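You operate a simulated robot arm through the tools that you are given. There is no shell and no other tool. Be economical: measure what you need, move in short steps, check, and stop when the job is done.

You are at the controls of a simulated robot arm. One attempt, no reset.

TASK
Pump the bearing on the finned plate full of grease and return it.
Fine: arm over it while pumping, aside after; no overflow.
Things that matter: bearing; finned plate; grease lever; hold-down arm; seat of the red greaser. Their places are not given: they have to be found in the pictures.

Only the result counts: the job must be done as asked and must still hold three seconds after the hand-in. Knocking over, shifting, dropping, spilling or breaking anything else fails it.

THE ROBOT
A 6-joint arm with a two-finger parallel gripper, fixed in place. Base frame: the origin is at the foot of the arm, x ahead of it, y to its left, z up; the work surface is at about z = 866. Readings come in mm, rad, newtons and seconds.
With the tool pointing down near the work surface it reaches from about 260 to 680 mm from the base axis. Its first joint turns from -1.152 to 1.152 rad. Payload 2.9 kg.
The tool frame sits at the grasp point between the pads (the TCP): z along the fingers, y along the line on which they close. The tips reach 30 mm beyond it. Largest opening 110 mm; finger width 20, thickness 10; the body of the gripper, 48 by 112 mm, starts 55 mm behind the TCP.
Orientation is told as [roll, pitch, yaw] about the base's x, y, z axes, in that order, counted from this pose: with the fingers straight down and closing along the base's y, the tool's x points along the base's -x, its y along +y and its z along -z.

THE INTERFACE
- The arm moves only by the tool apply_moves. Its argument "steps" is a list that holds one entry, the list of rows, each a list of 7 numbers: the opening, from 0 (shut) to 1 (fully open), then the shift along the tool's x, y, z in mm, then the turn, a rotation vector about the tool's x, y, z in rad. In form: [[[hand, dx, dy, dz, ax, ay, az], ...]]. A call has 1 to 20 rows; each row shifts and turns the commanded pose from where the row before left it, along the tool's axes as they then stand. Each row takes 0.2 s and may step no farther than 50 mm and 0.15 rad from the row before; otherwise, or with a gripper value out of range, the whole call is refused. Where a pose cannot be reached the arm comes as near as it can. A force on the tool above 40 N (or 10 N above the force at the start of the call, whichever is more), or a blocked arm, ends the call early, and 0.2 s more pass. Each finger travels about 108 mm/s and halts on what it meets, pressing with about 36 N; the grip force reading is that of the motor and also rises with nothing between the fingers. The clock runs only during rows and for 0.2 s after the last one: add rows that do not move to give the fingers time. The reply holds the time, the measured pose of the TCP, the force on the tool along the base axes, the opening and the grip force, in the units named above and with some noise, with the torque about the TCP (base axes, N m) and any sound that the robot's microphone picked up.
- Cameras (640 x 400 px; columns grow to the right, rows downward): "scene" is fixed at [104.2, 436.8, 1411.3]; the picture's right is [-0.65, -0.76, 0.00], its down [-0.35, 0.30, -0.89] and it looks along [0.68, -0.57, -0.46] (base axes); focal length 283 px, centre (320, 200). "wrist" rides on the gripper at [72, 17, -103] in the tool frame; the picture's right is [-0.23, 0.97, 0.00], its down [-0.76, -0.18, -0.62] and it looks along [-0.61, -0.14, 0.78] (tool axes); focal length 222 px, centre (320, 200).
- grab_frame(camera): a new picture of that camera. It takes no simulated time.
- probe_pixels(camera, pixels): for up to 12 pixels [column, row] of the newest picture of that camera ("zoom" is the newest enlarged one), the place [x, y, z] in the base frame of the surface seen there, good to about 2 mm, but the place of the scene camera against the robot may be out by one fixed shift of up to 25 mm in any direction. It takes no simulated time.
- enlarge(camera, box): a new picture of the part [left, top, right, bottom] of that camera's present view, enlarged. It takes no simulated time.
- hand_in(): hands the job in; it is judged then, once.

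Keep the steps short. Do not move on a guess: measure, check each grasp and each placing, and mend mistakes. In all there are 80 turns and 46 pictures (those below and enlarged ones count). Leave the gripper open and the arm clear of the work at the hand-in unless told otherwise, and finish with a single line.

The tools are called after ">>>" as name(argument=value, ...) on one line, values as JSON. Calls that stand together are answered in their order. apply_moves: Moves the arm, as the interface text tells. Its arguments: {"type":"object","properties":{"steps":{"type":"array"}},"required":["steps"]} The other tools are called the same way: grab_frame (camera) takes a picture; probe_pixels (camera, pixels) gives the place of the surface under pixels of a picture; enlarge (camera, box) takes an enlarged picture of a part of a camera's view; hand_in () hands the job in.

At the start:

```text
time: 0.0
ee_pos: [387.1, 23.7, 1301.5]
ee_rot: [0.001, 0.0, 0.001]
wrist_force: [0.1, 0.2, 0.5]
wrist_torque: [0.01, -0.04, 0.03]
gripper_width: 109.8
grip_force: 0.0
```

scene: 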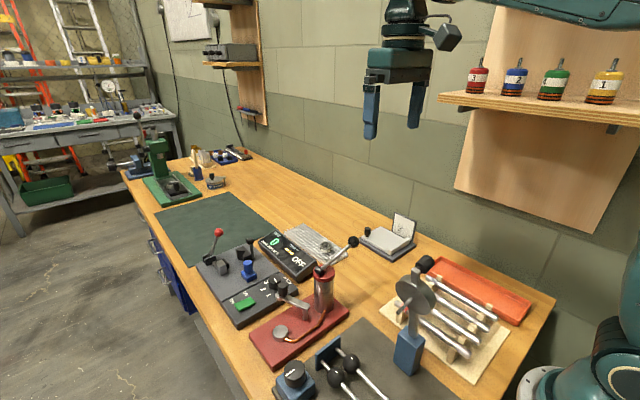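
wrist: 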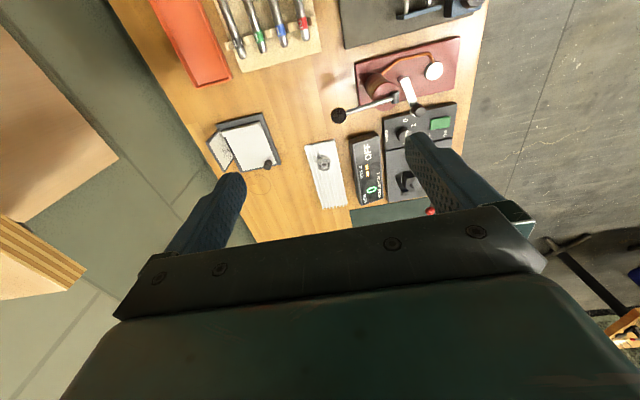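

I see a red greaser near scene (300,315) and a finned plate near (315,243). I'll enlarge both views to make out the details.

>>> enlarge(camera="scene", box=[230, 210, 390, 380])

>>> enlarge(camera="wrist", box=[290, 30, 490, 220])

```text
2.35 times, centred on (310, 295) of scene
```

zoom: 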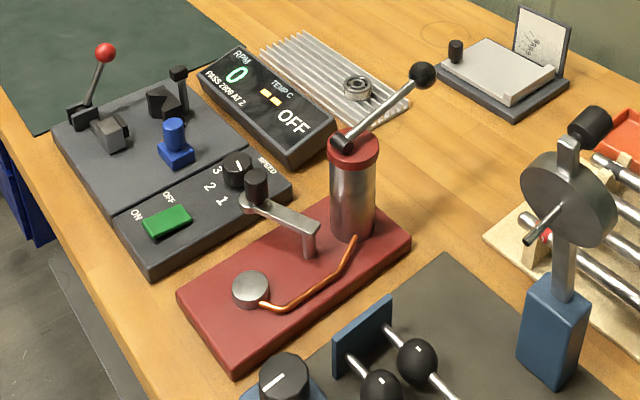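

```text
2.11 times, centred on (390, 125) of wrist
```

zoom: 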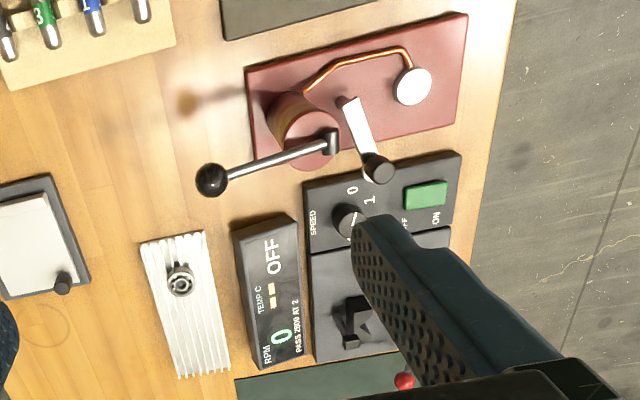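

Next I'll probe key points in the wrist zoom: bearing, plate, seat, post, arm knob, lever knob, lever pivot, cylinder top and base.

>>> probe_pixels(camera="zoom", pixels=[[180, 285], [180, 270], [170, 245], [200, 360], [411, 86], [347, 104], [378, 168], [360, 130], [211, 180], [280, 158], [331, 143], [440, 50]])

>>> enlarge(camera="scene", box=[290, 215, 350, 275])

>>> enlarge(camera="scene", box=[240, 230, 365, 365])

```text
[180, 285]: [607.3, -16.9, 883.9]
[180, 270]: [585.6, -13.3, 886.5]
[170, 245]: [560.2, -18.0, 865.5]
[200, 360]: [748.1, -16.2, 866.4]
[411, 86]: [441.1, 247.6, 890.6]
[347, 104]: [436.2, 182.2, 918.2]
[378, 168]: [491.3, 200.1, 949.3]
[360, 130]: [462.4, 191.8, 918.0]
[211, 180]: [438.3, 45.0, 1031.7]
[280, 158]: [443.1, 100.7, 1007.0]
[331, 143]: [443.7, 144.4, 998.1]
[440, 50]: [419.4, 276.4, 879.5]
```

```text
6.67 times, centred on (320, 245) of scene
```

zoom: 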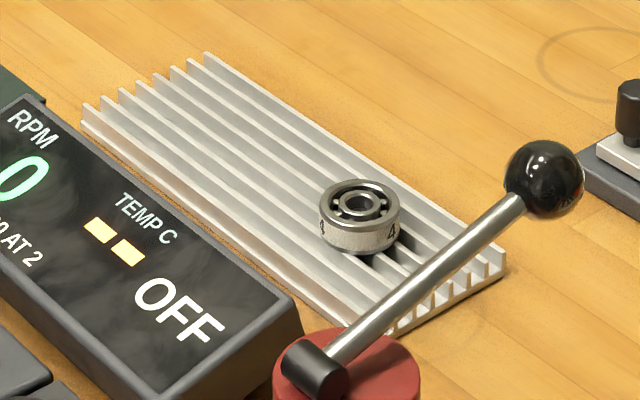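

```text
2.96 times, centred on (302, 298) of scene
```

zoom: 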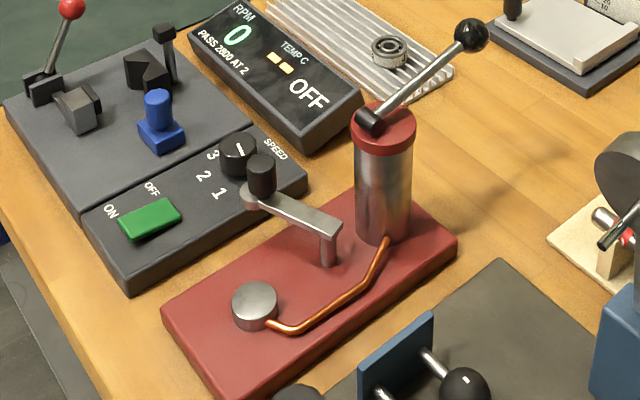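

The seat is near (441,248) with its top at z about 890. The arm post is near (436,182), its knob near (491,200), and the lever knob near (438,45,1032). The bearing is near (595,-15). I'll move high above the bearing, then descend to TCP z≈1060 for a closer look.

>>> apply_moves(steps=[[[1, -48, -9, 0, 0, 0, 0], [1, -48, -10, 0, 0, 0, 0], [1, -48, -10, 0, 0, 0, 0], [1, -48, -10, 0, 0, 0, 0], [1, -16, 0, 30, 0, 0, 0], [0.6, 0, 0, 45, 0, 0, 0], [0.6, 0, 0, 45, 0, 0, 0], [0.6, 0, 0, 45, 0, 0, 0], [0.6, 0, 0, 45, 0, 0, 0], [0.6, 0, 0, 30, 0, 0, 0], [0.6, 0, 0, 0, 0, 0, 0]]])

>>> enlarge(camera="wrist", box=[200, 0, 440, 200])

```text
time: 0.8
ee_pos: [513.4, -1.9, 1282.8]
ee_rot: [0.002, 0.023, -0.004]
wrist_force: [13.5, 1.5, -20.3]
wrist_torque: [-0.38, 0.02, -0.24]
gripper_width: 109.9
grip_force: 0.1
out of reach, approached as far as the arm can: row 3
stopped in row 3: the force on the tool passed its limit at 82 N (the readings are from after the stop); the commanded pose is now the measured one
```

```text
2.00 times, centred on (320, 100) of wrist
```

zoom: 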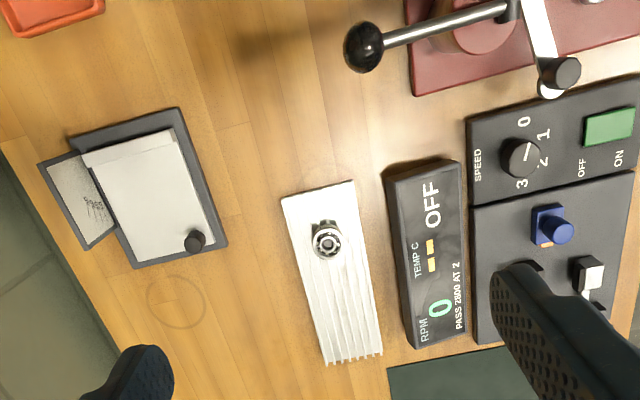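

The arm ran out of reach at that height, so I'll descend first. I'll also re-probe the bearing and plate from this view.

>>> probe_pixels(camera="zoom", pixels=[[328, 246], [328, 230], [328, 256], [315, 190], [350, 185], [290, 205], [355, 350], [330, 300], [395, 175], [425, 170], [328, 242], [355, 262]])

>>> apply_moves(steps=[[[1, 0, 0, 30, 0, 0, 0], [1, 0, 0, 45, 0, 0, 0], [0.6, 0, 0, 45, 0, 0, 0], [0.6, 0, 0, 45, 0, 0, 0], [0.6, -15, -5, 30, 0, 0, 0], [0.6, -35, -5, 0, 0, 0, 0], [0.6, 0, 0, 0, 0, 0, 0]]])

>>> grab_frame(camera="wrist")

```text
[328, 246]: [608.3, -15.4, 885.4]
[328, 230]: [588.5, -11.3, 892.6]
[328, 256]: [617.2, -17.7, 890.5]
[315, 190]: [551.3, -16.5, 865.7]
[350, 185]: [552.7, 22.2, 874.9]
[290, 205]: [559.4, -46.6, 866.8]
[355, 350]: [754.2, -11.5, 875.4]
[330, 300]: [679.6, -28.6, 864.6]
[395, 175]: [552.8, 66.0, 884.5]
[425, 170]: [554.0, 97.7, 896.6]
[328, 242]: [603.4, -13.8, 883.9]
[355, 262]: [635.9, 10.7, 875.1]
```

```text
time: 2.4
ee_pos: [556.9, -12.2, 1087.4]
ee_rot: [0.001, 0.028, -0.002]
wrist_force: [-0.7, -0.6, -0.4]
wrist_torque: [0.04, 0.01, -0.02]
gripper_width: 65.8
grip_force: 0.1
```

```text
38 pictures are left
```

wrist: 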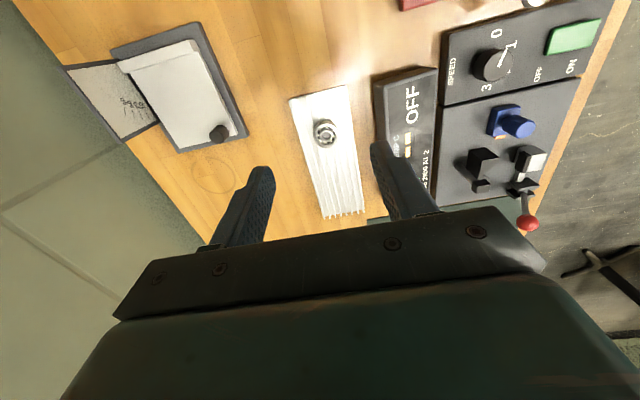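

The fin tops are at z≈875 and the bearing top is at z≈892. I'll take a close view of the bearing and probe it.

>>> enlarge(camera="wrist", box=[285, 85, 365, 165])

```text
5.00 times, centred on (325, 125) of wrist
```

zoom: 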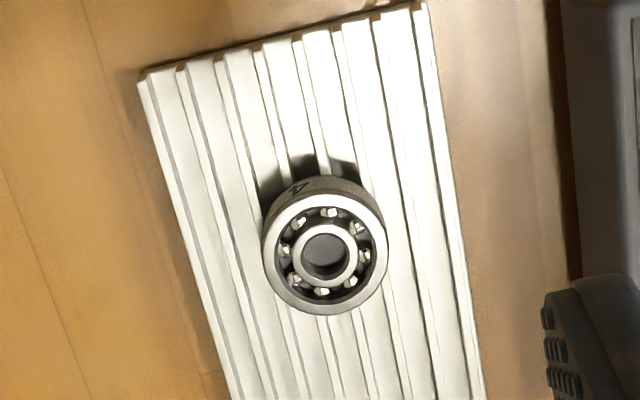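

>>> probe_pixels(camera="zoom", pixels=[[272, 255], [381, 255], [325, 308], [325, 202], [285, 292], [366, 292], [325, 228], [325, 188], [250, 200], [404, 220], [323, 253], [325, 345]])

```text
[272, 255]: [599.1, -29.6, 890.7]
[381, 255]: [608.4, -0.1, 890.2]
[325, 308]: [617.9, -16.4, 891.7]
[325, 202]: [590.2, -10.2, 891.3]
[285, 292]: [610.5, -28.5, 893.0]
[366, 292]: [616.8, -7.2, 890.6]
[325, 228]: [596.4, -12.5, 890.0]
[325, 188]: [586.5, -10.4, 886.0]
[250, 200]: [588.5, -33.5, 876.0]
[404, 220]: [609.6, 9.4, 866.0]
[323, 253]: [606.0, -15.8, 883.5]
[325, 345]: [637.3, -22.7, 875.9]
```

The bearing is centred at about (604,-14), 32 mm across, z 875–891. I'll go above it, fix the small pitch, and descend partway with a 60 mm opening.

>>> apply_moves(steps=[[[0.55, -24, -1, 20, 0, -0.028, 0], [0.55, -24, -1, 20, 0, 0, 0], [0.55, 0, 0, 40, 0, 0, 0], [0.55, 0, 0, 40, 0, 0, 0], [0.55, 0, 0, 25, 0, 0, 0], [0.55, 0, 0, 0, 0, 0, 0]]])

>>> grab_frame(camera="wrist")

```text
time: 3.8
ee_pos: [605.7, -14.3, 941.6]
ee_rot: [0.003, 0.0, -0.004]
wrist_force: [-0.2, 0.0, 0.5]
wrist_torque: [0.0, 0.01, -0.01]
gripper_width: 60.7
grip_force: 0.0
```

```text
36 pictures are left
```

wrist: 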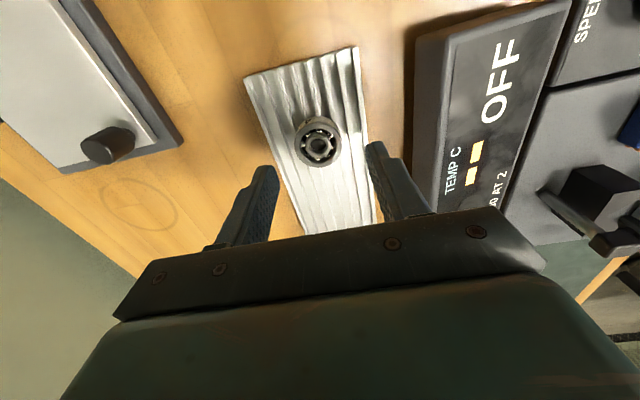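

The bearing is between the fingers. I'll check its rim from here once more.

>>> probe_pixels(camera="wrist", pixels=[[300, 147], [340, 146], [320, 164], [319, 131], [319, 148], [262, 175], [371, 150]])

```text
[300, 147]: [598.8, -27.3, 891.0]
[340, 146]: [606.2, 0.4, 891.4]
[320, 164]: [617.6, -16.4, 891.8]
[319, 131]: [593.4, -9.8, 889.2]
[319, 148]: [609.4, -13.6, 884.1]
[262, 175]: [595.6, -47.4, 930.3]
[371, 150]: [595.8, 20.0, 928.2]
```

Centre confirmed at (604,-14). I'll descend to z≈908.5 and close.

>>> apply_moves(steps=[[[0.55, 1.5, 0, 20, 0, 0, 0], [0.55, 0, 0, 13, 0, 0, 0], [0.55, 0, 0, 0, 0, 0, 0], [0.4, 0, 0, 0, 0, 0, 0], [0.2, 0, 0, 0, 0, 0, 0], [0.2, 0, 0, 0, 0, 0, 0], [0.2, 0, 0, 0, 0, 0, 0]]])

```text
time: 5.4
ee_pos: [604.7, -12.6, 907.4]
ee_rot: [0.002, 0.0, -0.002]
wrist_force: [-0.3, -0.3, 0.4]
wrist_torque: [0.0, 0.01, -0.01]
gripper_width: 34.4
grip_force: 35.5
```

The grip holds at a width of 34.4 mm. I'll lift straight up 150 mm and look.

>>> apply_moves(steps=[[[0.2, 0, 0, -15, 0, 0, 0], [0.2, 0, 0, -45, 0, 0, 0], [0.2, 0, 0, -45, 0, 0, 0], [0.2, 0, 0, -45, 0, 0, 0], [0.2, 0, 0, 0, 0, 0, 0]]])

>>> grab_frame(camera="wrist")

```text
time: 6.6
ee_pos: [604.6, -12.5, 1057.8]
ee_rot: [0.003, -0.001, -0.004]
wrist_force: [-0.7, -0.5, -0.9]
wrist_torque: [-0.01, 0.0, 0.04]
gripper_width: 34.4
grip_force: 36.1
```

```text
35 pictures are left
```

wrist: 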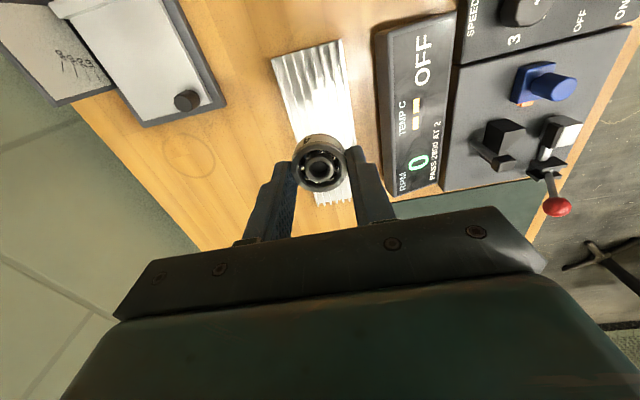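

The bearing is held level. I'll raise to z≈1100 and travel to above the seat (441,248), clear of the lever knob (top ≈1045).

>>> apply_moves(steps=[[[0.2, 0, 0, -42, 0, 0, 0], [0.2, 23, 37, 0, 0, 0, 0], [0.2, 23, 37, 0, 0, 0, 0], [0.2, 23, 37, 0, 0, 0, 0], [0.2, 23, 37, 0, 0, 0, 0], [0.2, 23, 37, 0, 0, 0, 0], [0.2, 23, 37, 0, 0, 0, 0], [0.2, 25, 38, 0, 0, 0, 0], [0.2, 0, 0, 0, 0, 0, 0], [0.2, 0, 0, 0, 0, 0, 0]]])

>>> grab_frame(camera="wrist")

```text
time: 8.8
ee_pos: [440.7, 249.1, 1099.1]
ee_rot: [0.002, 0.0, -0.003]
wrist_force: [-0.4, 0.1, -0.3]
wrist_torque: [-0.03, 0.0, 0.03]
gripper_width: 34.2
grip_force: 36.1
```

```text
34 pictures are left
```

wrist: 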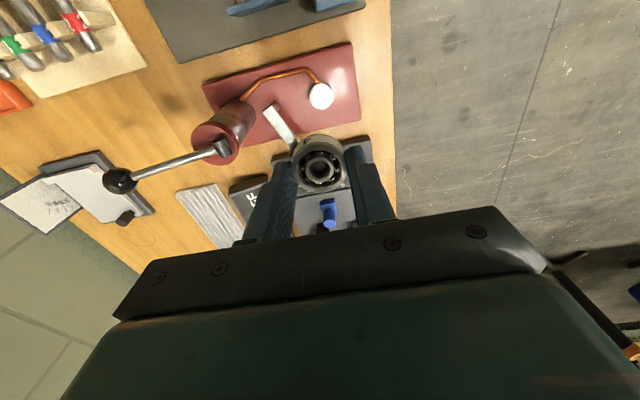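

>>> enlarge(camera="wrist", box=[200, 40, 370, 146])

```text
3.76 times, centred on (285, 93) of wrist
```

zoom: 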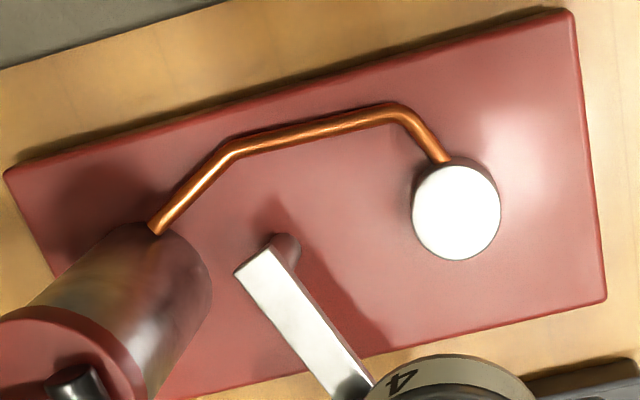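

>>> probe_pixels(camera="zoom", pixels=[[457, 212], [418, 215], [497, 212], [455, 172], [460, 254], [480, 310], [257, 262], [330, 360], [285, 240], [400, 118], [390, 395], [75, 385]])

```text
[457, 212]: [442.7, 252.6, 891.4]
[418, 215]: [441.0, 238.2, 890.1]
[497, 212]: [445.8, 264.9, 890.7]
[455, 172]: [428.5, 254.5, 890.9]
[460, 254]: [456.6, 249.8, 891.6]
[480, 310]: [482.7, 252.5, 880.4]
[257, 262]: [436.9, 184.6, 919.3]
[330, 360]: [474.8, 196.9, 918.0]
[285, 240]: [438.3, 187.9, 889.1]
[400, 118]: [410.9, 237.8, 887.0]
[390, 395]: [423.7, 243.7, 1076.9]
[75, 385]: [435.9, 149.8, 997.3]
```

The seat centre is (443,251.5), top z 891, about 28 mm across. I'll align and descend to z≈930 first.

>>> apply_moves(steps=[[[0.2, -2.6, 2.4, 40, 0, 0, 0], [0.2, 0, 0, 45, 0, 0, 0], [0.2, 0, 0, 45, 0, 0, 0], [0.2, 0, 0, 30, 0, 0, 0], [0.2, 0, 0, 9, 0, 0, 0], [0.2, 0, 0, 0, 0, 0, 0], [0.2, 0, 0, 0, 0, 0, 0]]])

>>> enlarge(camera="scene", box=[230, 260, 350, 360])

>>> enlarge(camera="wrist", box=[220, 60, 420, 220])

```text
time: 10.4
ee_pos: [444.0, 250.4, 931.4]
ee_rot: [0.003, -0.001, -0.004]
wrist_force: [-0.6, 0.2, 0.3]
wrist_torque: [0.03, 0.01, 0.0]
gripper_width: 34.3
grip_force: 35.3
```

```text
4.00 times, centred on (290, 310) of scene
```

zoom: 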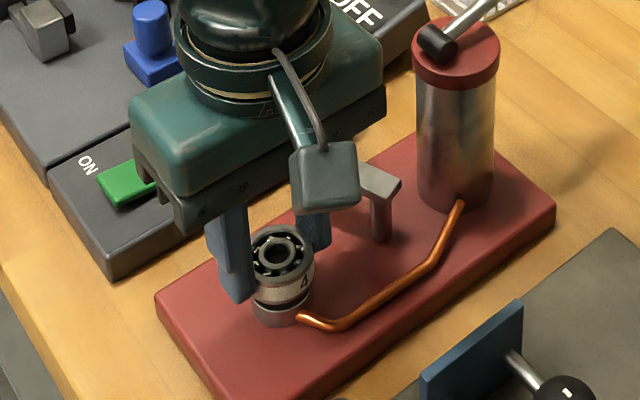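

```text
2.50 times, centred on (320, 140) of wrist
```

zoom: 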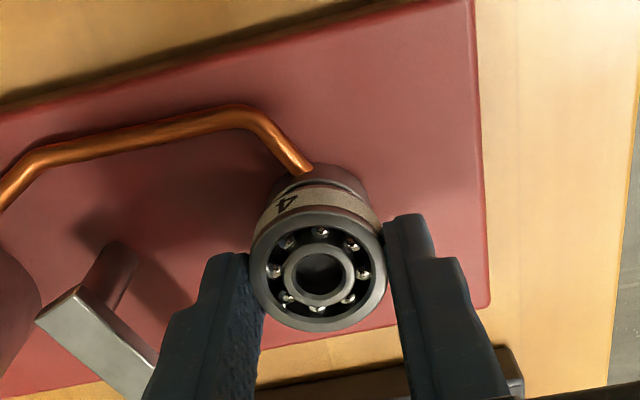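

It's well aligned; y needs about +1 mm. I'll lower in small steps and watch the force.

>>> apply_moves(steps=[[[0.2, 0, 1, 4, 0, 0, 0], [0.2, 0, 0, 2.5, 0, 0, 0], [0.2, 0, 0, 1, 0, 0, 0], [0.2, 0, 0, 0, 0, 0, 0]]])

```text
time: 11.4
ee_pos: [444.2, 250.3, 924.7]
ee_rot: [0.001, -0.003, -0.003]
wrist_force: [-1.0, 0.3, 3.7]
wrist_torque: [-0.02, 0.05, 0.0]
gripper_width: 34.4
grip_force: 36.1
```

Contact looks to be starting (3.7 N). I'll lower 1 mm more to confirm.

>>> apply_moves(steps=[[[0.2, 0, 0, 0.7, 0, 0, 0], [0.2, 0, 0, 0, 0, 0, 0]]])

>>> enlarge(camera="scene", box=[260, 300, 320, 350])

```text
time: 12.0
ee_pos: [443.4, 248.9, 924.7]
ee_rot: [0.002, -0.001, -0.003]
wrist_force: [-4.9, -1.0, 15.6]
wrist_torque: [-0.08, 0.19, 0.01]
gripper_width: 34.5
grip_force: 36.4
```

```text
8.00 times, centred on (290, 325) of scene
```

zoom: 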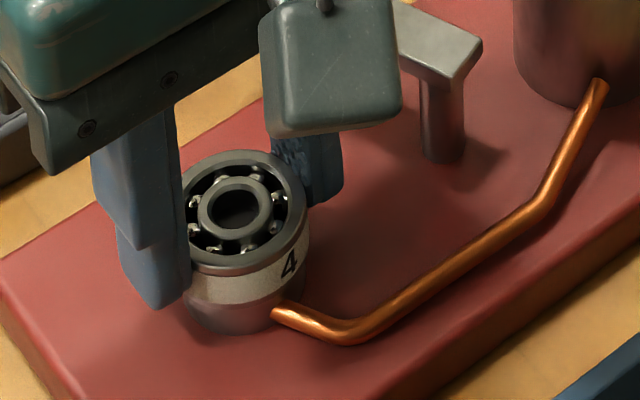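

The bearing is seated (15 N). I'll relieve the pressure, open, and rise.

>>> apply_moves(steps=[[[0.2, 0, 0, -0.8, 0, 0, 0], [0.35, 0, 0, 0, 0, 0, 0], [0.55, 0, 0, 0, 0, 0, 0], [0.55, 0, 0, 0, 0, 0, 0], [0.55, 0, 0, -30, 0, 0, 0], [0.55, 0, 0, -45, 0, 0, 0], [0.55, 0, 0, -30, 0, 0, 0], [0.55, 0, 0, 0, 0, 0, 0]]])

>>> enlarge(camera="wrist", box=[220, 40, 420, 180])

```text
time: 13.8
ee_pos: [445.2, 250.2, 1028.5]
ee_rot: [-0.001, -0.001, -0.005]
wrist_force: [-0.1, -0.4, -0.4]
wrist_torque: [-0.01, 0.01, 0.01]
gripper_width: 60.6
grip_force: 0.0
```

```text
2.86 times, centred on (320, 110) of wrist
```

zoom: 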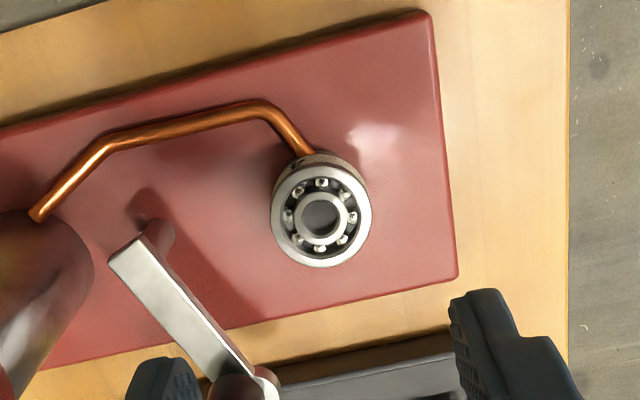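

>>> probe_pixels(camera="zoom", pixels=[[275, 215], [367, 215], [322, 262], [322, 172], [130, 260], [160, 272], [200, 325], [235, 380], [160, 225], [265, 385], [255, 370], [270, 375]])

```text
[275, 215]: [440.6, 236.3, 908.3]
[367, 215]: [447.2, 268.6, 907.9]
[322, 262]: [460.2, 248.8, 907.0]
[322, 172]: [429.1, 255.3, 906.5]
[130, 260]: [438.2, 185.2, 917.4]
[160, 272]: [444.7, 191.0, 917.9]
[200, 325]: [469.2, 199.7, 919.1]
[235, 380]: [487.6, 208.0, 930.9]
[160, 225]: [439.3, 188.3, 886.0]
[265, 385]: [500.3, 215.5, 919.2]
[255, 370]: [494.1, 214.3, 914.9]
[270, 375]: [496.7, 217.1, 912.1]
```

The bearing is seated at (444,252), top z 907.5, under the arm's height. Now I'll measure the arm knob, moving back and up to see it clearly.

>>> apply_moves(steps=[[[0.55, 0, -15, -35, 0, 0, 0], [0.55, 0, -35, 0, 0, 0, 0], [0.55, 0, 0, 0, 0, 0, 0]]])

>>> enlarge(camera="wrist", box=[240, 60, 420, 180])

```text
time: 14.6
ee_pos: [444.6, 199.5, 1064.3]
ee_rot: [0.002, 0.001, -0.004]
wrist_force: [0.0, 0.1, -0.5]
wrist_torque: [-0.01, 0.0, -0.02]
gripper_width: 60.6
grip_force: 0.1
```

```text
3.33 times, centred on (330, 120) of wrist
```

zoom: 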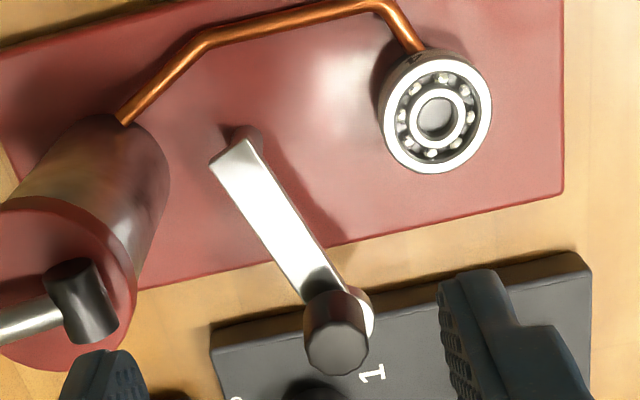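

>>> probe_pixels(camera="zoom", pixels=[[337, 348], [312, 345], [362, 348], [337, 325], [337, 372], [335, 300], [365, 335], [225, 160], [245, 155], [255, 200], [315, 385], [85, 315]])

```text
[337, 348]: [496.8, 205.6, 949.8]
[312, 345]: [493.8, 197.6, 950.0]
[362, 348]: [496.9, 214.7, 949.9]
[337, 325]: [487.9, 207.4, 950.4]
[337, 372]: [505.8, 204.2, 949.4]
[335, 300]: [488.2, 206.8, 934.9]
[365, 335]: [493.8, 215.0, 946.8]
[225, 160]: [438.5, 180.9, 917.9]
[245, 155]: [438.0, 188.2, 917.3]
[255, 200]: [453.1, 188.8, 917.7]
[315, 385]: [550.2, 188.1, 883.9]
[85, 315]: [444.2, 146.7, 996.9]
```

The arm knob's centre is (496,206), top z 950, about 9 mm in radius. The pivot is near (442,187). I'll position over the knob and descend so the fingers straddle it, tips at z≈922 above the arm bar.

>>> apply_moves(steps=[[[0.45, -26, 3.5, 0, 0, 0, 0], [0.45, -25, 3, 0, 0, 0, 0], [0.45, 0, 0, 40, 0, 0, 0], [0.45, 0, 0, 40, 0, 0, 0], [0.45, 0, 0, 31, 0, 0, 0], [0.45, 0, 0, 0, 0, 0, 0]]])

>>> enlarge(camera="wrist", box=[220, 60, 420, 220])

```text
time: 16.0
ee_pos: [494.1, 206.9, 953.6]
ee_rot: [0.003, 0.0, -0.005]
wrist_force: [0.0, -0.4, 0.1]
wrist_torque: [-0.02, -0.02, -0.05]
gripper_width: 49.7
grip_force: 0.1
```

```text
2.50 times, centred on (320, 140) of wrist
```

zoom: 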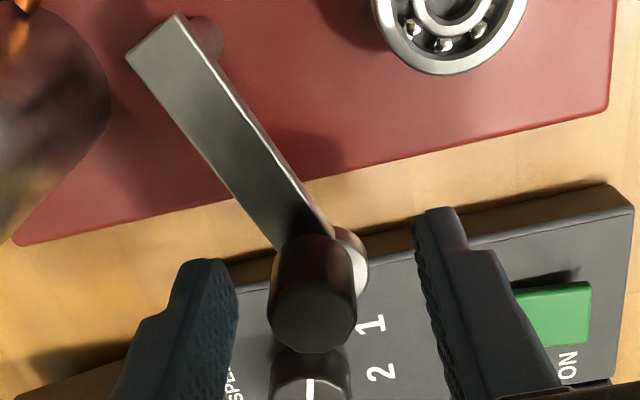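

The fingers straddle the knob. I'll close on it.

>>> apply_moves(steps=[[[0.3, 0, 0, 0, 0, 0, 0], [0.1, 0, 0, 0, 0, 0, 0], [0.1, 0, 0, 0, 0, 0, 0], [0.1, 0, 0, 0, 0, 0, 0]]])

```text
time: 17.0
ee_pos: [493.8, 207.7, 953.4]
ee_rot: [-0.001, 0.0, -0.003]
wrist_force: [-0.7, 0.1, -1.1]
wrist_torque: [-0.39, -0.04, -0.08]
gripper_width: 21.3
grip_force: 44.7
```

It's gripped (21.3 mm). I'll swing the knob along the arc about (442,187), 57 mm radius, for the first 30°.

>>> apply_moves(steps=[[[0.1, 2.0, 4.6, 0, 0, 0, 0], [0.1, 2.2, 4.4, 0, 0, 0, 0], [0.1, 2.7, 4.2, 0, 0, 0, 0], [0.1, 3.0, 3.9, 0, 0, 0, 0], [0.1, 3.4, 3.7, 0, 0, 0, 0], [0.1, 3.7, 3.4, 0, 0, 0, 0], [0.1, 0, 0, 0, 0, 0, 0]]])

>>> enlarge(camera="wrist", box=[220, 60, 420, 220])

```text
time: 18.6
ee_pos: [477.0, 231.4, 953.6]
ee_rot: [0.004, -0.001, -0.004]
wrist_force: [-1.7, -12.2, 21.1]
wrist_torque: [-0.39, -0.36, 0.33]
gripper_width: 21.3
grip_force: 45.1
```

```text
2.50 times, centred on (320, 140) of wrist
```

zoom: 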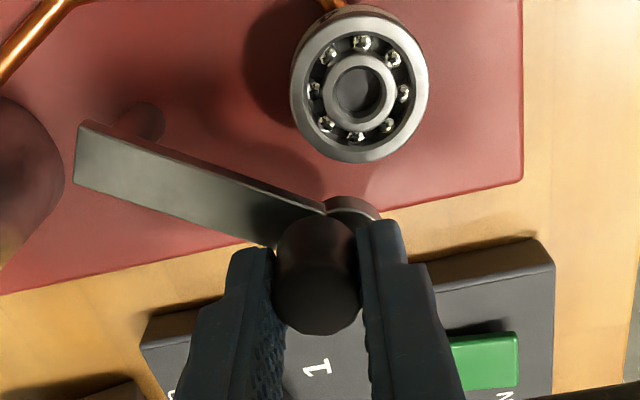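

The arm swung well, but a vertical force of 21 N has built up. I'll loosen the grip briefly to relieve it and see where the knob settles.

>>> apply_moves(steps=[[[0.3, 0, 0, 0, 0, 0, 0], [0.3, 0, 0, 0, 0, 0, 0]]])

>>> enlarge(camera="wrist", box=[220, 60, 420, 220])

>>> probe_pixels(camera="zoom", pixels=[[317, 312], [317, 290], [317, 330], [85, 165], [90, 135], [190, 160], [190, 200], [355, 208], [290, 215]])

```text
time: 19.2
ee_pos: [477.2, 232.6, 952.7]
ee_rot: [0.0, 0.002, -0.001]
wrist_force: [0.2, -0.1, 0.0]
wrist_torque: [0.01, 0.01, 0.0]
gripper_width: 32.9
grip_force: 0.0
```

```text
2.50 times, centred on (320, 140) of wrist
```

zoom: 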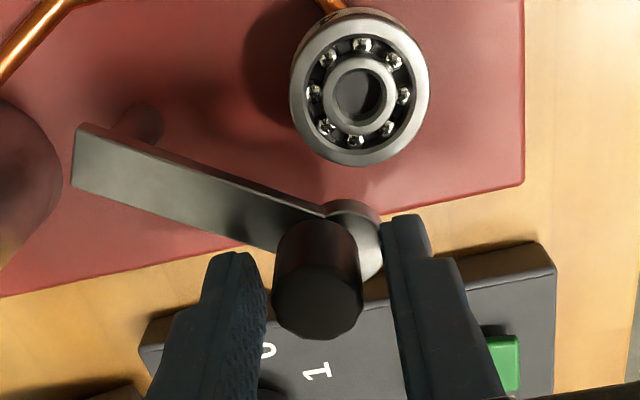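

```text
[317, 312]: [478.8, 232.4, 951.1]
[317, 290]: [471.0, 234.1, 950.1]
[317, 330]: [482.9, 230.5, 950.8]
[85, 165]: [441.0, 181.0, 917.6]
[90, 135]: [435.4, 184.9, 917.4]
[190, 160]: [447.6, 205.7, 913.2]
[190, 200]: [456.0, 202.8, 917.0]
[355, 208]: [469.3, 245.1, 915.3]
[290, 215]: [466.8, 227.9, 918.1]
```

The knob rests at (477.5,232), consistent with a pivot at (442,187.5) and 57 mm radius. I'll regrip and swing another 19°.

>>> apply_moves(steps=[[[0.1, 0, 0, 0, 0, 0, 0], [0.1, 0, 0, 0, 0, 0, 0], [0.1, 3.8, 2.8, 0, 0, 0, 0], [0.1, 4.0, 2.4, 0, 0, 0, 0], [0.1, 4.1, 2.1, 0, 0, 0, 0], [0.1, 4.3, 1.8, 0, 0, 0, 0], [0.1, 0, 0, 0, 0, 0, 0]]])

```text
time: 20.8
ee_pos: [462.0, 238.7, 952.7]
ee_rot: [0.002, 0.0, -0.005]
wrist_force: [1.5, -17.5, -9.0]
wrist_torque: [0.24, -0.37, 0.41]
gripper_width: 21.1
grip_force: 44.6
```

The path runs slightly too far out (-17 N in y). I'll release to relieve it, regrip, and continue toward the seat with a slightly smaller radius.

>>> apply_moves(steps=[[[0.3, 0, 0, 0, 0, 0, 0], [0.3, 0, -1.5, 0, 0, 0, 0], [0.1, 0, 0, 0, 0, 0, 0], [0.1, 0, 0, 0, 0, 0, 0], [0.1, 4.2, 1.2, 0, 0, 0, 0], [0.1, 4.2, 1.0, 0, 0, 0, 0], [0.1, 4.2, 0.6, 0, 0, 0, 0], [0.1, 4.0, 0.2, 0, 0, 0, 0], [0.1, 0, 0, 0, 0, 0, 0]]])

>>> apply_moves(steps=[[[0.3, 0, 0, 0, 0, 0, 0], [0.3, 0, 0, 0, 0, 0, 0]]])

>>> enlarge(camera="wrist", box=[220, 60, 420, 220])

>>> enlarge(camera="scene", box=[250, 280, 330, 350])

```text
time: 22.8
ee_pos: [446.8, 242.4, 954.6]
ee_rot: [0.003, -0.002, -0.004]
wrist_force: [4.1, -2.9, 15.0]
wrist_torque: [-0.25, -0.11, 0.21]
gripper_width: 21.2
grip_force: 45.0
```

```text
time: 23.4
ee_pos: [445.9, 241.9, 952.8]
ee_rot: [0.0, 0.001, -0.004]
wrist_force: [-0.3, -0.2, 0.5]
wrist_torque: [-0.01, -0.01, 0.0]
gripper_width: 32.9
grip_force: 0.1
```

```text
2.50 times, centred on (320, 140) of wrist
```

zoom: 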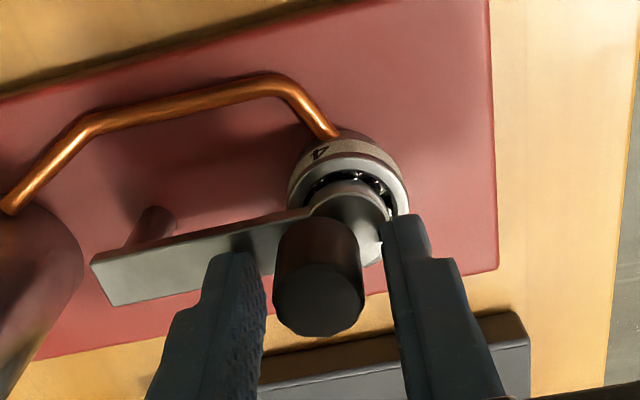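

```text
5.71 times, centred on (290, 315) of scene
```

zoom: 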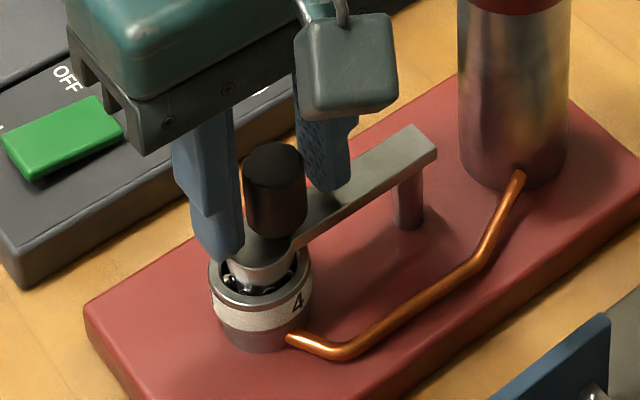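

The arm is over the bearing. I'll open, rise, and check the centring from above.

>>> apply_moves(steps=[[[0.4, 0, 0, 0, 0, 0, 0], [0.4, 0, 0, -40, 0, 0, 0], [0.4, 0, 0, -45, 0, 0, 0], [0.4, 0, 0, -30, 0, 0, 0], [0.4, 0, 0, 0, 0, 0, 0]]])

>>> enlarge(camera="wrist", box=[240, 60, 400, 160])

```text
time: 24.6
ee_pos: [446.2, 241.9, 1066.3]
ee_rot: [0.0, -0.001, -0.003]
wrist_force: [-0.2, 0.8, -0.3]
wrist_torque: [-0.04, -0.03, -0.02]
gripper_width: 43.9
grip_force: 0.1
```

```text
4.00 times, centred on (320, 110) of wrist
```

zoom: 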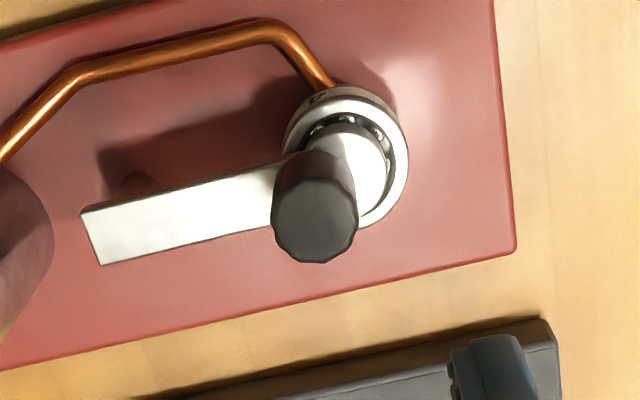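

>>> probe_pixels(camera="zoom", pixels=[[315, 222], [315, 195], [315, 255], [278, 222], [354, 222], [355, 150], [385, 175], [290, 140], [405, 160], [345, 97], [365, 224], [90, 240]])

```text
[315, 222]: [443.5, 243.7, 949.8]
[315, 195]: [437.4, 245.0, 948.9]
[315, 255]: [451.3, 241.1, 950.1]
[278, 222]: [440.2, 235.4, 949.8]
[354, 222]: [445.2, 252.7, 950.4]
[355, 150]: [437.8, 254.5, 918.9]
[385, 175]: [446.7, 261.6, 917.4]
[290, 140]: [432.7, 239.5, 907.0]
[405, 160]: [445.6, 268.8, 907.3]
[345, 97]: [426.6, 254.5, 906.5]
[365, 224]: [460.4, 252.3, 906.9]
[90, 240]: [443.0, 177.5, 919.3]
```

The arm lines up with the bearing. Next is the lever: I'll move to above its knob, around (438,45), at z≈1130, and look.

>>> apply_moves(steps=[[[0.4, 0, 0, -45, 0, 0, 0], [0.2, 2, -40, -20, 0, 0, 0], [0.0, 2, -40, 0, 0, 0, 0], [0.0, 2, -40, 0, 0, 0, 0], [0.0, 2, -40, 0, 0, 0, 0], [0.0, 0, -37, 0, 0, 0, 0], [0.0, 0, 0, 0, 0, 0, 0]]])

>>> enlarge(camera="wrist", box=[260, 40, 460, 165])

```text
time: 26.2
ee_pos: [435.5, 44.7, 1133.6]
ee_rot: [0.002, -0.001, -0.004]
wrist_force: [0.7, -0.2, 0.1]
wrist_torque: [0.02, -0.03, -0.02]
gripper_width: 0.1
grip_force: 36.4
```

```text
3.20 times, centred on (360, 102) of wrist
```

zoom: 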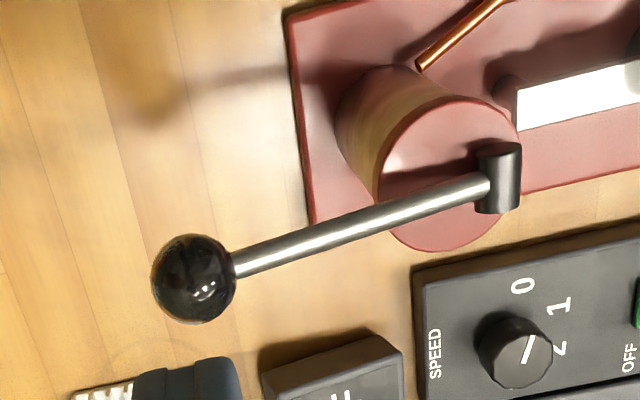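

>>> probe_pixels(camera="zoom", pixels=[[193, 278], [193, 255], [193, 305], [165, 278], [225, 278], [300, 245], [400, 213], [498, 155], [499, 200], [430, 140], [200, 370]])

```text
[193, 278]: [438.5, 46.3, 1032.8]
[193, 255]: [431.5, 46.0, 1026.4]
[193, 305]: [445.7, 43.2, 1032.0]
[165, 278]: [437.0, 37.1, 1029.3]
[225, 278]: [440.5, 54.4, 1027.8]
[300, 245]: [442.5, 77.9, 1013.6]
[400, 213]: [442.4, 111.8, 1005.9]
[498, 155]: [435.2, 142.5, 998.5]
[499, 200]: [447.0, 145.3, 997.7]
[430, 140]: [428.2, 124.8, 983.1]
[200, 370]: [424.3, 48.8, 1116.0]
```

The lever knob ball is centred near (442,45,1020), radius ~13, with its pivot near (442,144,990). With closed fingers I'll come down to just touch it.

>>> apply_moves(steps=[[[0, -6, 0, 40, 0, 0, 0], [0, 0, 0, 20, 0, 0, 0], [0, 0, 0, 8, 0, 0, 0], [0, 0, 0, 6, 0, 0, 0], [0, 0, 0, 0, 0, 0, 0]]])

>>> grab_frame(camera="scene")

```text
time: 27.4
ee_pos: [442.7, 45.9, 1059.6]
ee_rot: [0.003, 0.0, -0.003]
wrist_force: [-0.1, -0.1, 1.3]
wrist_torque: [0.02, -0.01, -0.03]
gripper_width: 0.0
grip_force: 35.4
```

```text
20 pictures are left
```

scene: 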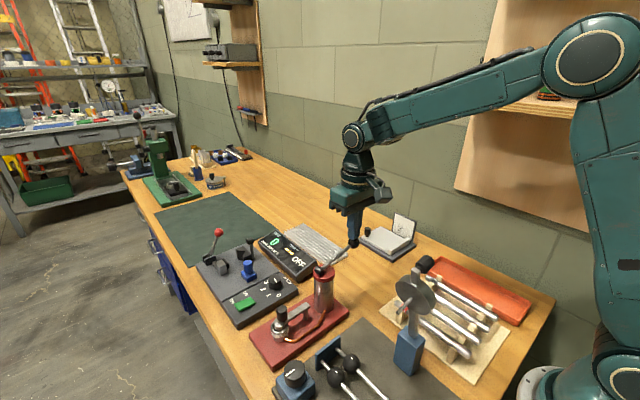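

The tip is in contact or nearly so. I'll press 20 mm in small rows and read the forces.

>>> apply_moves(steps=[[[0, 0, 0, 5, 0, 0, 0], [0, 0, 0, 5, 0, 0, 0], [0, 0, 0, 5, 0, 0, 0], [0, 0, 0, 5, 0, 0, 0], [0, 0, 0, 0, 0, 0, 0]]])

```text
time: 28.6
ee_pos: [442.5, 45.8, 1039.7]
ee_rot: [0.002, 0.001, -0.003]
wrist_force: [0.1, -1.1, 2.7]
wrist_torque: [-0.04, 0.02, 0.01]
gripper_width: 0.2
grip_force: 35.6
```

The lever moves at ~3 N. I'll keep pressing.

>>> apply_moves(steps=[[[0, 0, 0, 6, 0, 0, 0], [0, 0, 0, 6, 0, 0, 0], [0, 0, 0, 6, 0, 0, 0], [0, 0, 0, 6, 0, 0, 0], [0, 0, 0, 6, 0, 0, 0], [0, 0, 0, 0, 0, 0, 0]]])

>>> enlarge(camera="scene", box=[240, 200, 400, 370])

```text
time: 30.0
ee_pos: [442.7, 44.7, 1013.2]
ee_rot: [0.002, -0.007, -0.003]
wrist_force: [-7.5, -1.3, 14.3]
wrist_torque: [-0.08, 0.23, -0.05]
gripper_width: 0.0
grip_force: 36.1
stopped in row 6: the force on the tool passed its limit at 42 N (the readings are from after the stop); the commanded pose is now the measured one
```

```text
2.35 times, centred on (320, 285) of scene
```

zoom: 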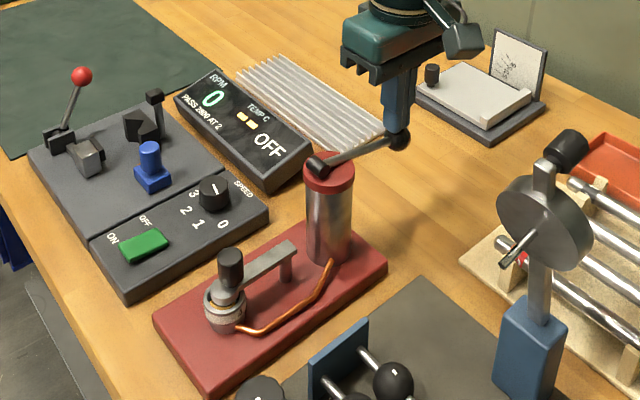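

The lever reached its bottom stop at TCP z≈1013. I'll raise the hand and see whether the lever springs back, and look at the bearing.

>>> apply_moves(steps=[[[0, 0, 0, -10, 0, 0, 0], [0, 0, 0, -20, 0, 0, 0], [0, 0, 0, -25, 0, 0, 0], [0, 0, 0, -20, 0, 0, 0], [0, 0, 0, 0, 0, 0, 0]]])

>>> enlarge(camera="scene", box=[255, 230, 365, 350])

```text
time: 31.2
ee_pos: [441.1, 43.1, 1087.6]
ee_rot: [0.001, -0.006, -0.002]
wrist_force: [-0.3, 0.5, -0.4]
wrist_torque: [0.0, 0.0, -0.03]
gripper_width: 0.1
grip_force: 35.8
```

```text
3.33 times, centred on (310, 290) of scene
```

zoom: 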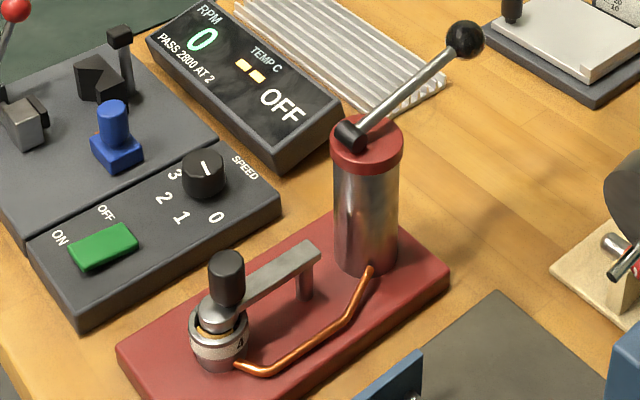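

The lever springs back by itself. I'll zoom in tightly on the bearing to see the grease.

>>> enlarge(camera="scene", box=[262, 300, 302, 345])

```text
8.89 times, centred on (282, 322) of scene
```

zoom: 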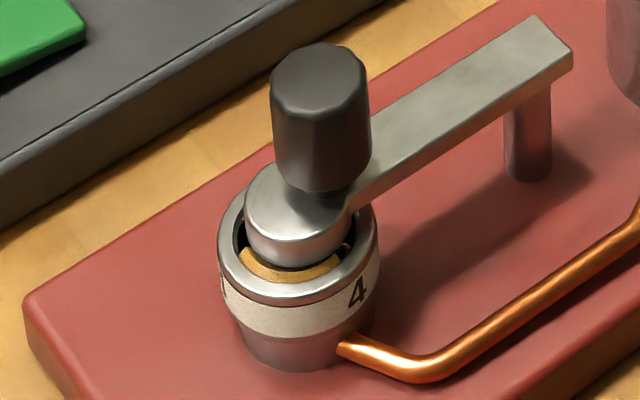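

Grease shows as an arc filling part of the ring at the front. I'll do a second full stroke the same way, then look.

>>> apply_moves(steps=[[[0, -1, 2, 20, 0, 0.006, 0], [0, 0, 0, 10, 0, 0, 0], [0, 0, 0, 8, 0, 0, 0], [0, 0, 0, 8, 0, 0, 0], [0, 0, 0, 8, 0, 0, 0], [0, 0, 0, 8, 0, 0, 0], [0, 0, 0, 8, 0, 0, 0], [0, 0, 0, 4, 0, 0, 0], [0, 0, 0, 0, 0, 0, 0]]])

>>> apply_moves(steps=[[[0, 0, 0, -10, 0, 0, 0], [0, 0, 0, -20, 0, 0, 0], [0, 0, 0, -25, 0, 0, 0], [0, 0, 0, -20, 0, 0, 0], [0, 0, 0, 0, 0, 0, 0]]])

>>> enlarge(camera="scene", box=[262, 300, 302, 345])

```text
time: 33.2
ee_pos: [443.9, 48.4, 1014.0]
ee_rot: [0.002, 0.001, -0.001]
wrist_force: [-3.6, 0.9, 9.5]
wrist_torque: [-0.04, 0.17, -0.01]
gripper_width: 0.0
grip_force: 36.0
```

```text
time: 34.4
ee_pos: [445.0, 46.1, 1088.3]
ee_rot: [0.001, 0.001, -0.003]
wrist_force: [-0.4, 0.2, -0.2]
wrist_torque: [-0.03, 0.01, 0.0]
gripper_width: 0.2
grip_force: 36.3
```

```text
8.89 times, centred on (282, 322) of scene
```

zoom: 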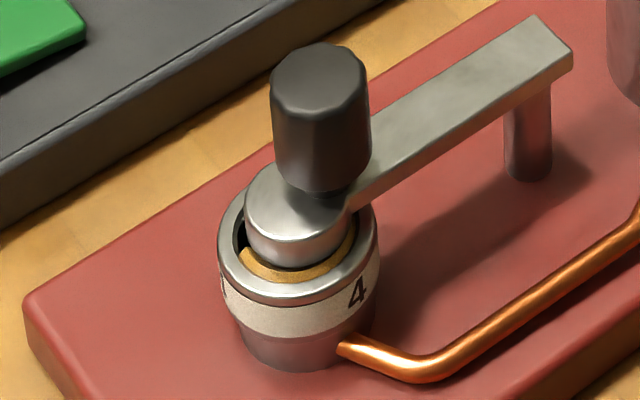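

The arc has grown around the right side, which fits a quarter per stroke and the "4" on the bearing. Third stroke, then look.

>>> apply_moves(steps=[[[0, 2, -0.5, 20, 0, 0, 0], [0, 0, 0, 10, 0, 0, 0], [0, 0, 0, 8, 0, 0, 0], [0, 0, 0, 8, 0, 0, 0], [0, 0, 0, 8, 0, 0, 0], [0, 0, 0, 8, 0, 0, 0], [0, 0, 0, 8, 0, 0, 0], [0, 0, 0, 5, 0, 0, 0], [0, 0, 0, 0, 0, 0, 0]]])

>>> apply_moves(steps=[[[0, 0, 0, -10, 0, 0, 0], [0, 0, 0, -20, 0, 0, 0], [0, 0, 0, -25, 0, 0, 0], [0, 0, 0, -20, 0, 0, 0], [0, 0, 0, 0, 0, 0, 0]]])

>>> enlarge(camera="scene", box=[265, 310, 297, 342])

```text
time: 36.4
ee_pos: [441.4, 47.0, 1012.4]
ee_rot: [0.001, 0.0, -0.001]
wrist_force: [-2.4, -0.5, 9.7]
wrist_torque: [-0.1, 0.04, -0.05]
gripper_width: 0.1
grip_force: 36.0
```

```text
time: 37.6
ee_pos: [442.3, 46.1, 1087.9]
ee_rot: [0.003, 0.001, -0.003]
wrist_force: [0.7, -0.2, -0.4]
wrist_torque: [-0.04, -0.01, 0.01]
gripper_width: 0.0
grip_force: 35.8
```

```text
12.50 times, centred on (281, 326) of scene
```

zoom: 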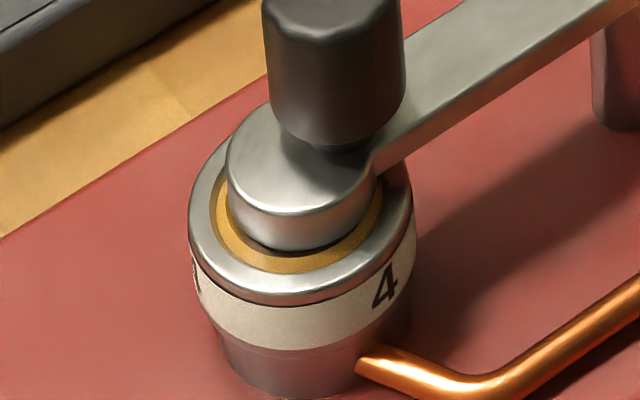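

The front and left of the ring now look filled, but the part beneath the arm is hidden. I won't guess: I'll put the wrist camera directly over the bearing (TCP at (516,235)) to see the whole ring.

>>> apply_moves(steps=[[[0, -15, 40, 0, 0, 0, 0], [0, -15, 40, 0, 0, 0, 0], [0, -15, 40, 0, 0, 0, 0], [0, -15, 40, 0, 0, 0, 0], [0, -16, 30, 0, 0, 0, 0], [0, 0, 0, 40, 0, 0, 0], [0, 0, 0, 30, 0, 0, 0], [0, 0, 0, 0, 0, 0, 0]]])

>>> enlarge(camera="wrist", box=[265, 0, 375, 70])

```text
time: 39.4
ee_pos: [517.9, 237.8, 1019.3]
ee_rot: [0.001, 0.002, -0.002]
wrist_force: [0.0, -0.3, -0.2]
wrist_torque: [-0.02, 0.01, 0.0]
gripper_width: 0.0
grip_force: 36.2
```

```text
5.71 times, centred on (320, 35) of wrist
```

zoom: 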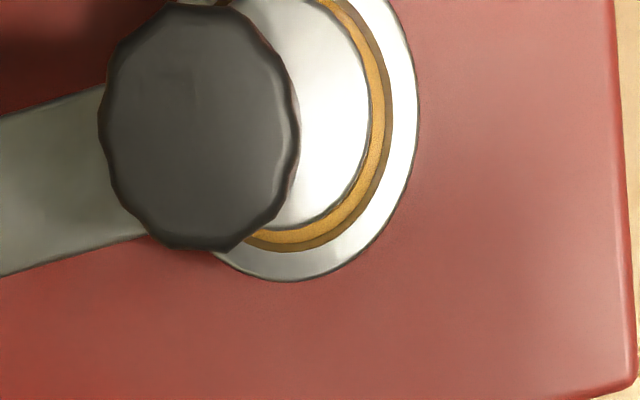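

The whole visible ring is filled, including where the arc began. It grew in one direction by about 120° a stroke, so three strokes should have filled it. Next I'll swing the arm aside and inspect the full ring. First I go over the arm knob (444,243) and straddle it.

>>> apply_moves(steps=[[[0.2, 24, 2, 0, 0, 0, 0], [0.4, 25, 2, 0, 0, 0, 0], [0.4, 25, 2, 0, 0, 0, 0], [0.4, 0, 0, 0, 0, 0, 0], [0.4, 0, 0, 35, 0, 0, 0], [0.4, 0, 0, 31, 0, 0, 0], [0.4, 0, 0, 0, 0, 0, 0], [0.1, 0, 0, 0, 0, 0, 0], [0.1, 0, 0, 0, 0, 0, 0], [0.1, 0, 0, 0, 0, 0, 0]]])

```text
time: 41.6
ee_pos: [445.9, 241.8, 954.3]
ee_rot: [0.002, 0.002, -0.005]
wrist_force: [-0.2, -3.4, -4.2]
wrist_torque: [-0.15, -0.88, 0.03]
gripper_width: 21.2
grip_force: 44.9
```

Gripped (21.2 mm). I'll swing back along the arc with one regrip.

>>> apply_moves(steps=[[[0.1, -4, -0.2, 0, 0, 0, 0], [0.1, -4.2, -0.6, 0, 0, 0, 0], [0.1, -4.2, -1.0, 0, 0, 0, 0], [0.1, -4.2, -1.3, 0, 0, 0, 0], [0.1, 0, 0, 0, 0, 0, 0], [0.3, 0, 0, 0, 0, 0, 0], [0.3, 0, 0, 0, 0, 0, 0], [0.1, 0, 0, 0, 0, 0, 0], [0.1, 0, 0, 0, 0, 0, 0], [0.1, -4.3, -1.8, 0, 0, 0, 0], [0.1, -4.1, -2.1, 0, 0, 0, 0], [0.1, -4.0, -2.4, 0, 0, 0, 0], [0.1, -3.8, -2.8, 0, 0, 0, 0], [0.1, 0, 0, 0, 0, 0, 0]]])

```text
time: 44.5
ee_pos: [477.4, 234.4, 953.4]
ee_rot: [0.008, -0.004, 0.005]
wrist_force: [2.5, 7.7, -3.7]
wrist_torque: [-0.35, 0.12, -0.06]
gripper_width: 21.0
grip_force: 45.4
stopped in row 14: the force on the tool passed its limit at 40 N (the readings are from after the stop); the commanded pose is now the measured one
```

The force limit tripped because I was slightly outside the arc. I'll release, recentre 2 mm, regrip and continue.

>>> apply_moves(steps=[[[0.3, 0, 0, 0, 0, 0, 0], [0.3, 0, -2, 0, -0.008, 0.004, 0], [0.1, 0, 0, 0, 0, 0, 0], [0.1, 0, 0, 0, 0, 0, 0], [0.1, -3.7, -3.4, 0, 0, 0, 0], [0.1, -3.4, -3.7, 0, 0, 0, 0], [0.1, -3.0, -3.9, 0, 0, 0, 0], [0.1, 0, 0, 0, 0, 0, 0], [0.3, 0, 0, 0, 0, 0, 0], [0.3, 0, 0, 0, 0, 0, 0], [0.1, 0, 0, 0, 0, 0, 0], [0.1, 0, 0, 0, 0, 0, 0], [0.1, -2.5, -4.2, 0, 0, 0, 0], [0.1, -2.1, -4.5, 0, 0, 0, 0], [0.1, -1.8, -4.6, 0, 0, 0, 0], [0.1, 0, 0, 0, 0, 0, 0]]])

```text
time: 47.9
ee_pos: [493.9, 206.2, 952.0]
ee_rot: [0.015, -0.002, 0.004]
wrist_force: [12.0, 8.8, -13.1]
wrist_torque: [-0.68, -0.43, -0.17]
gripper_width: 21.5
grip_force: 44.7
```

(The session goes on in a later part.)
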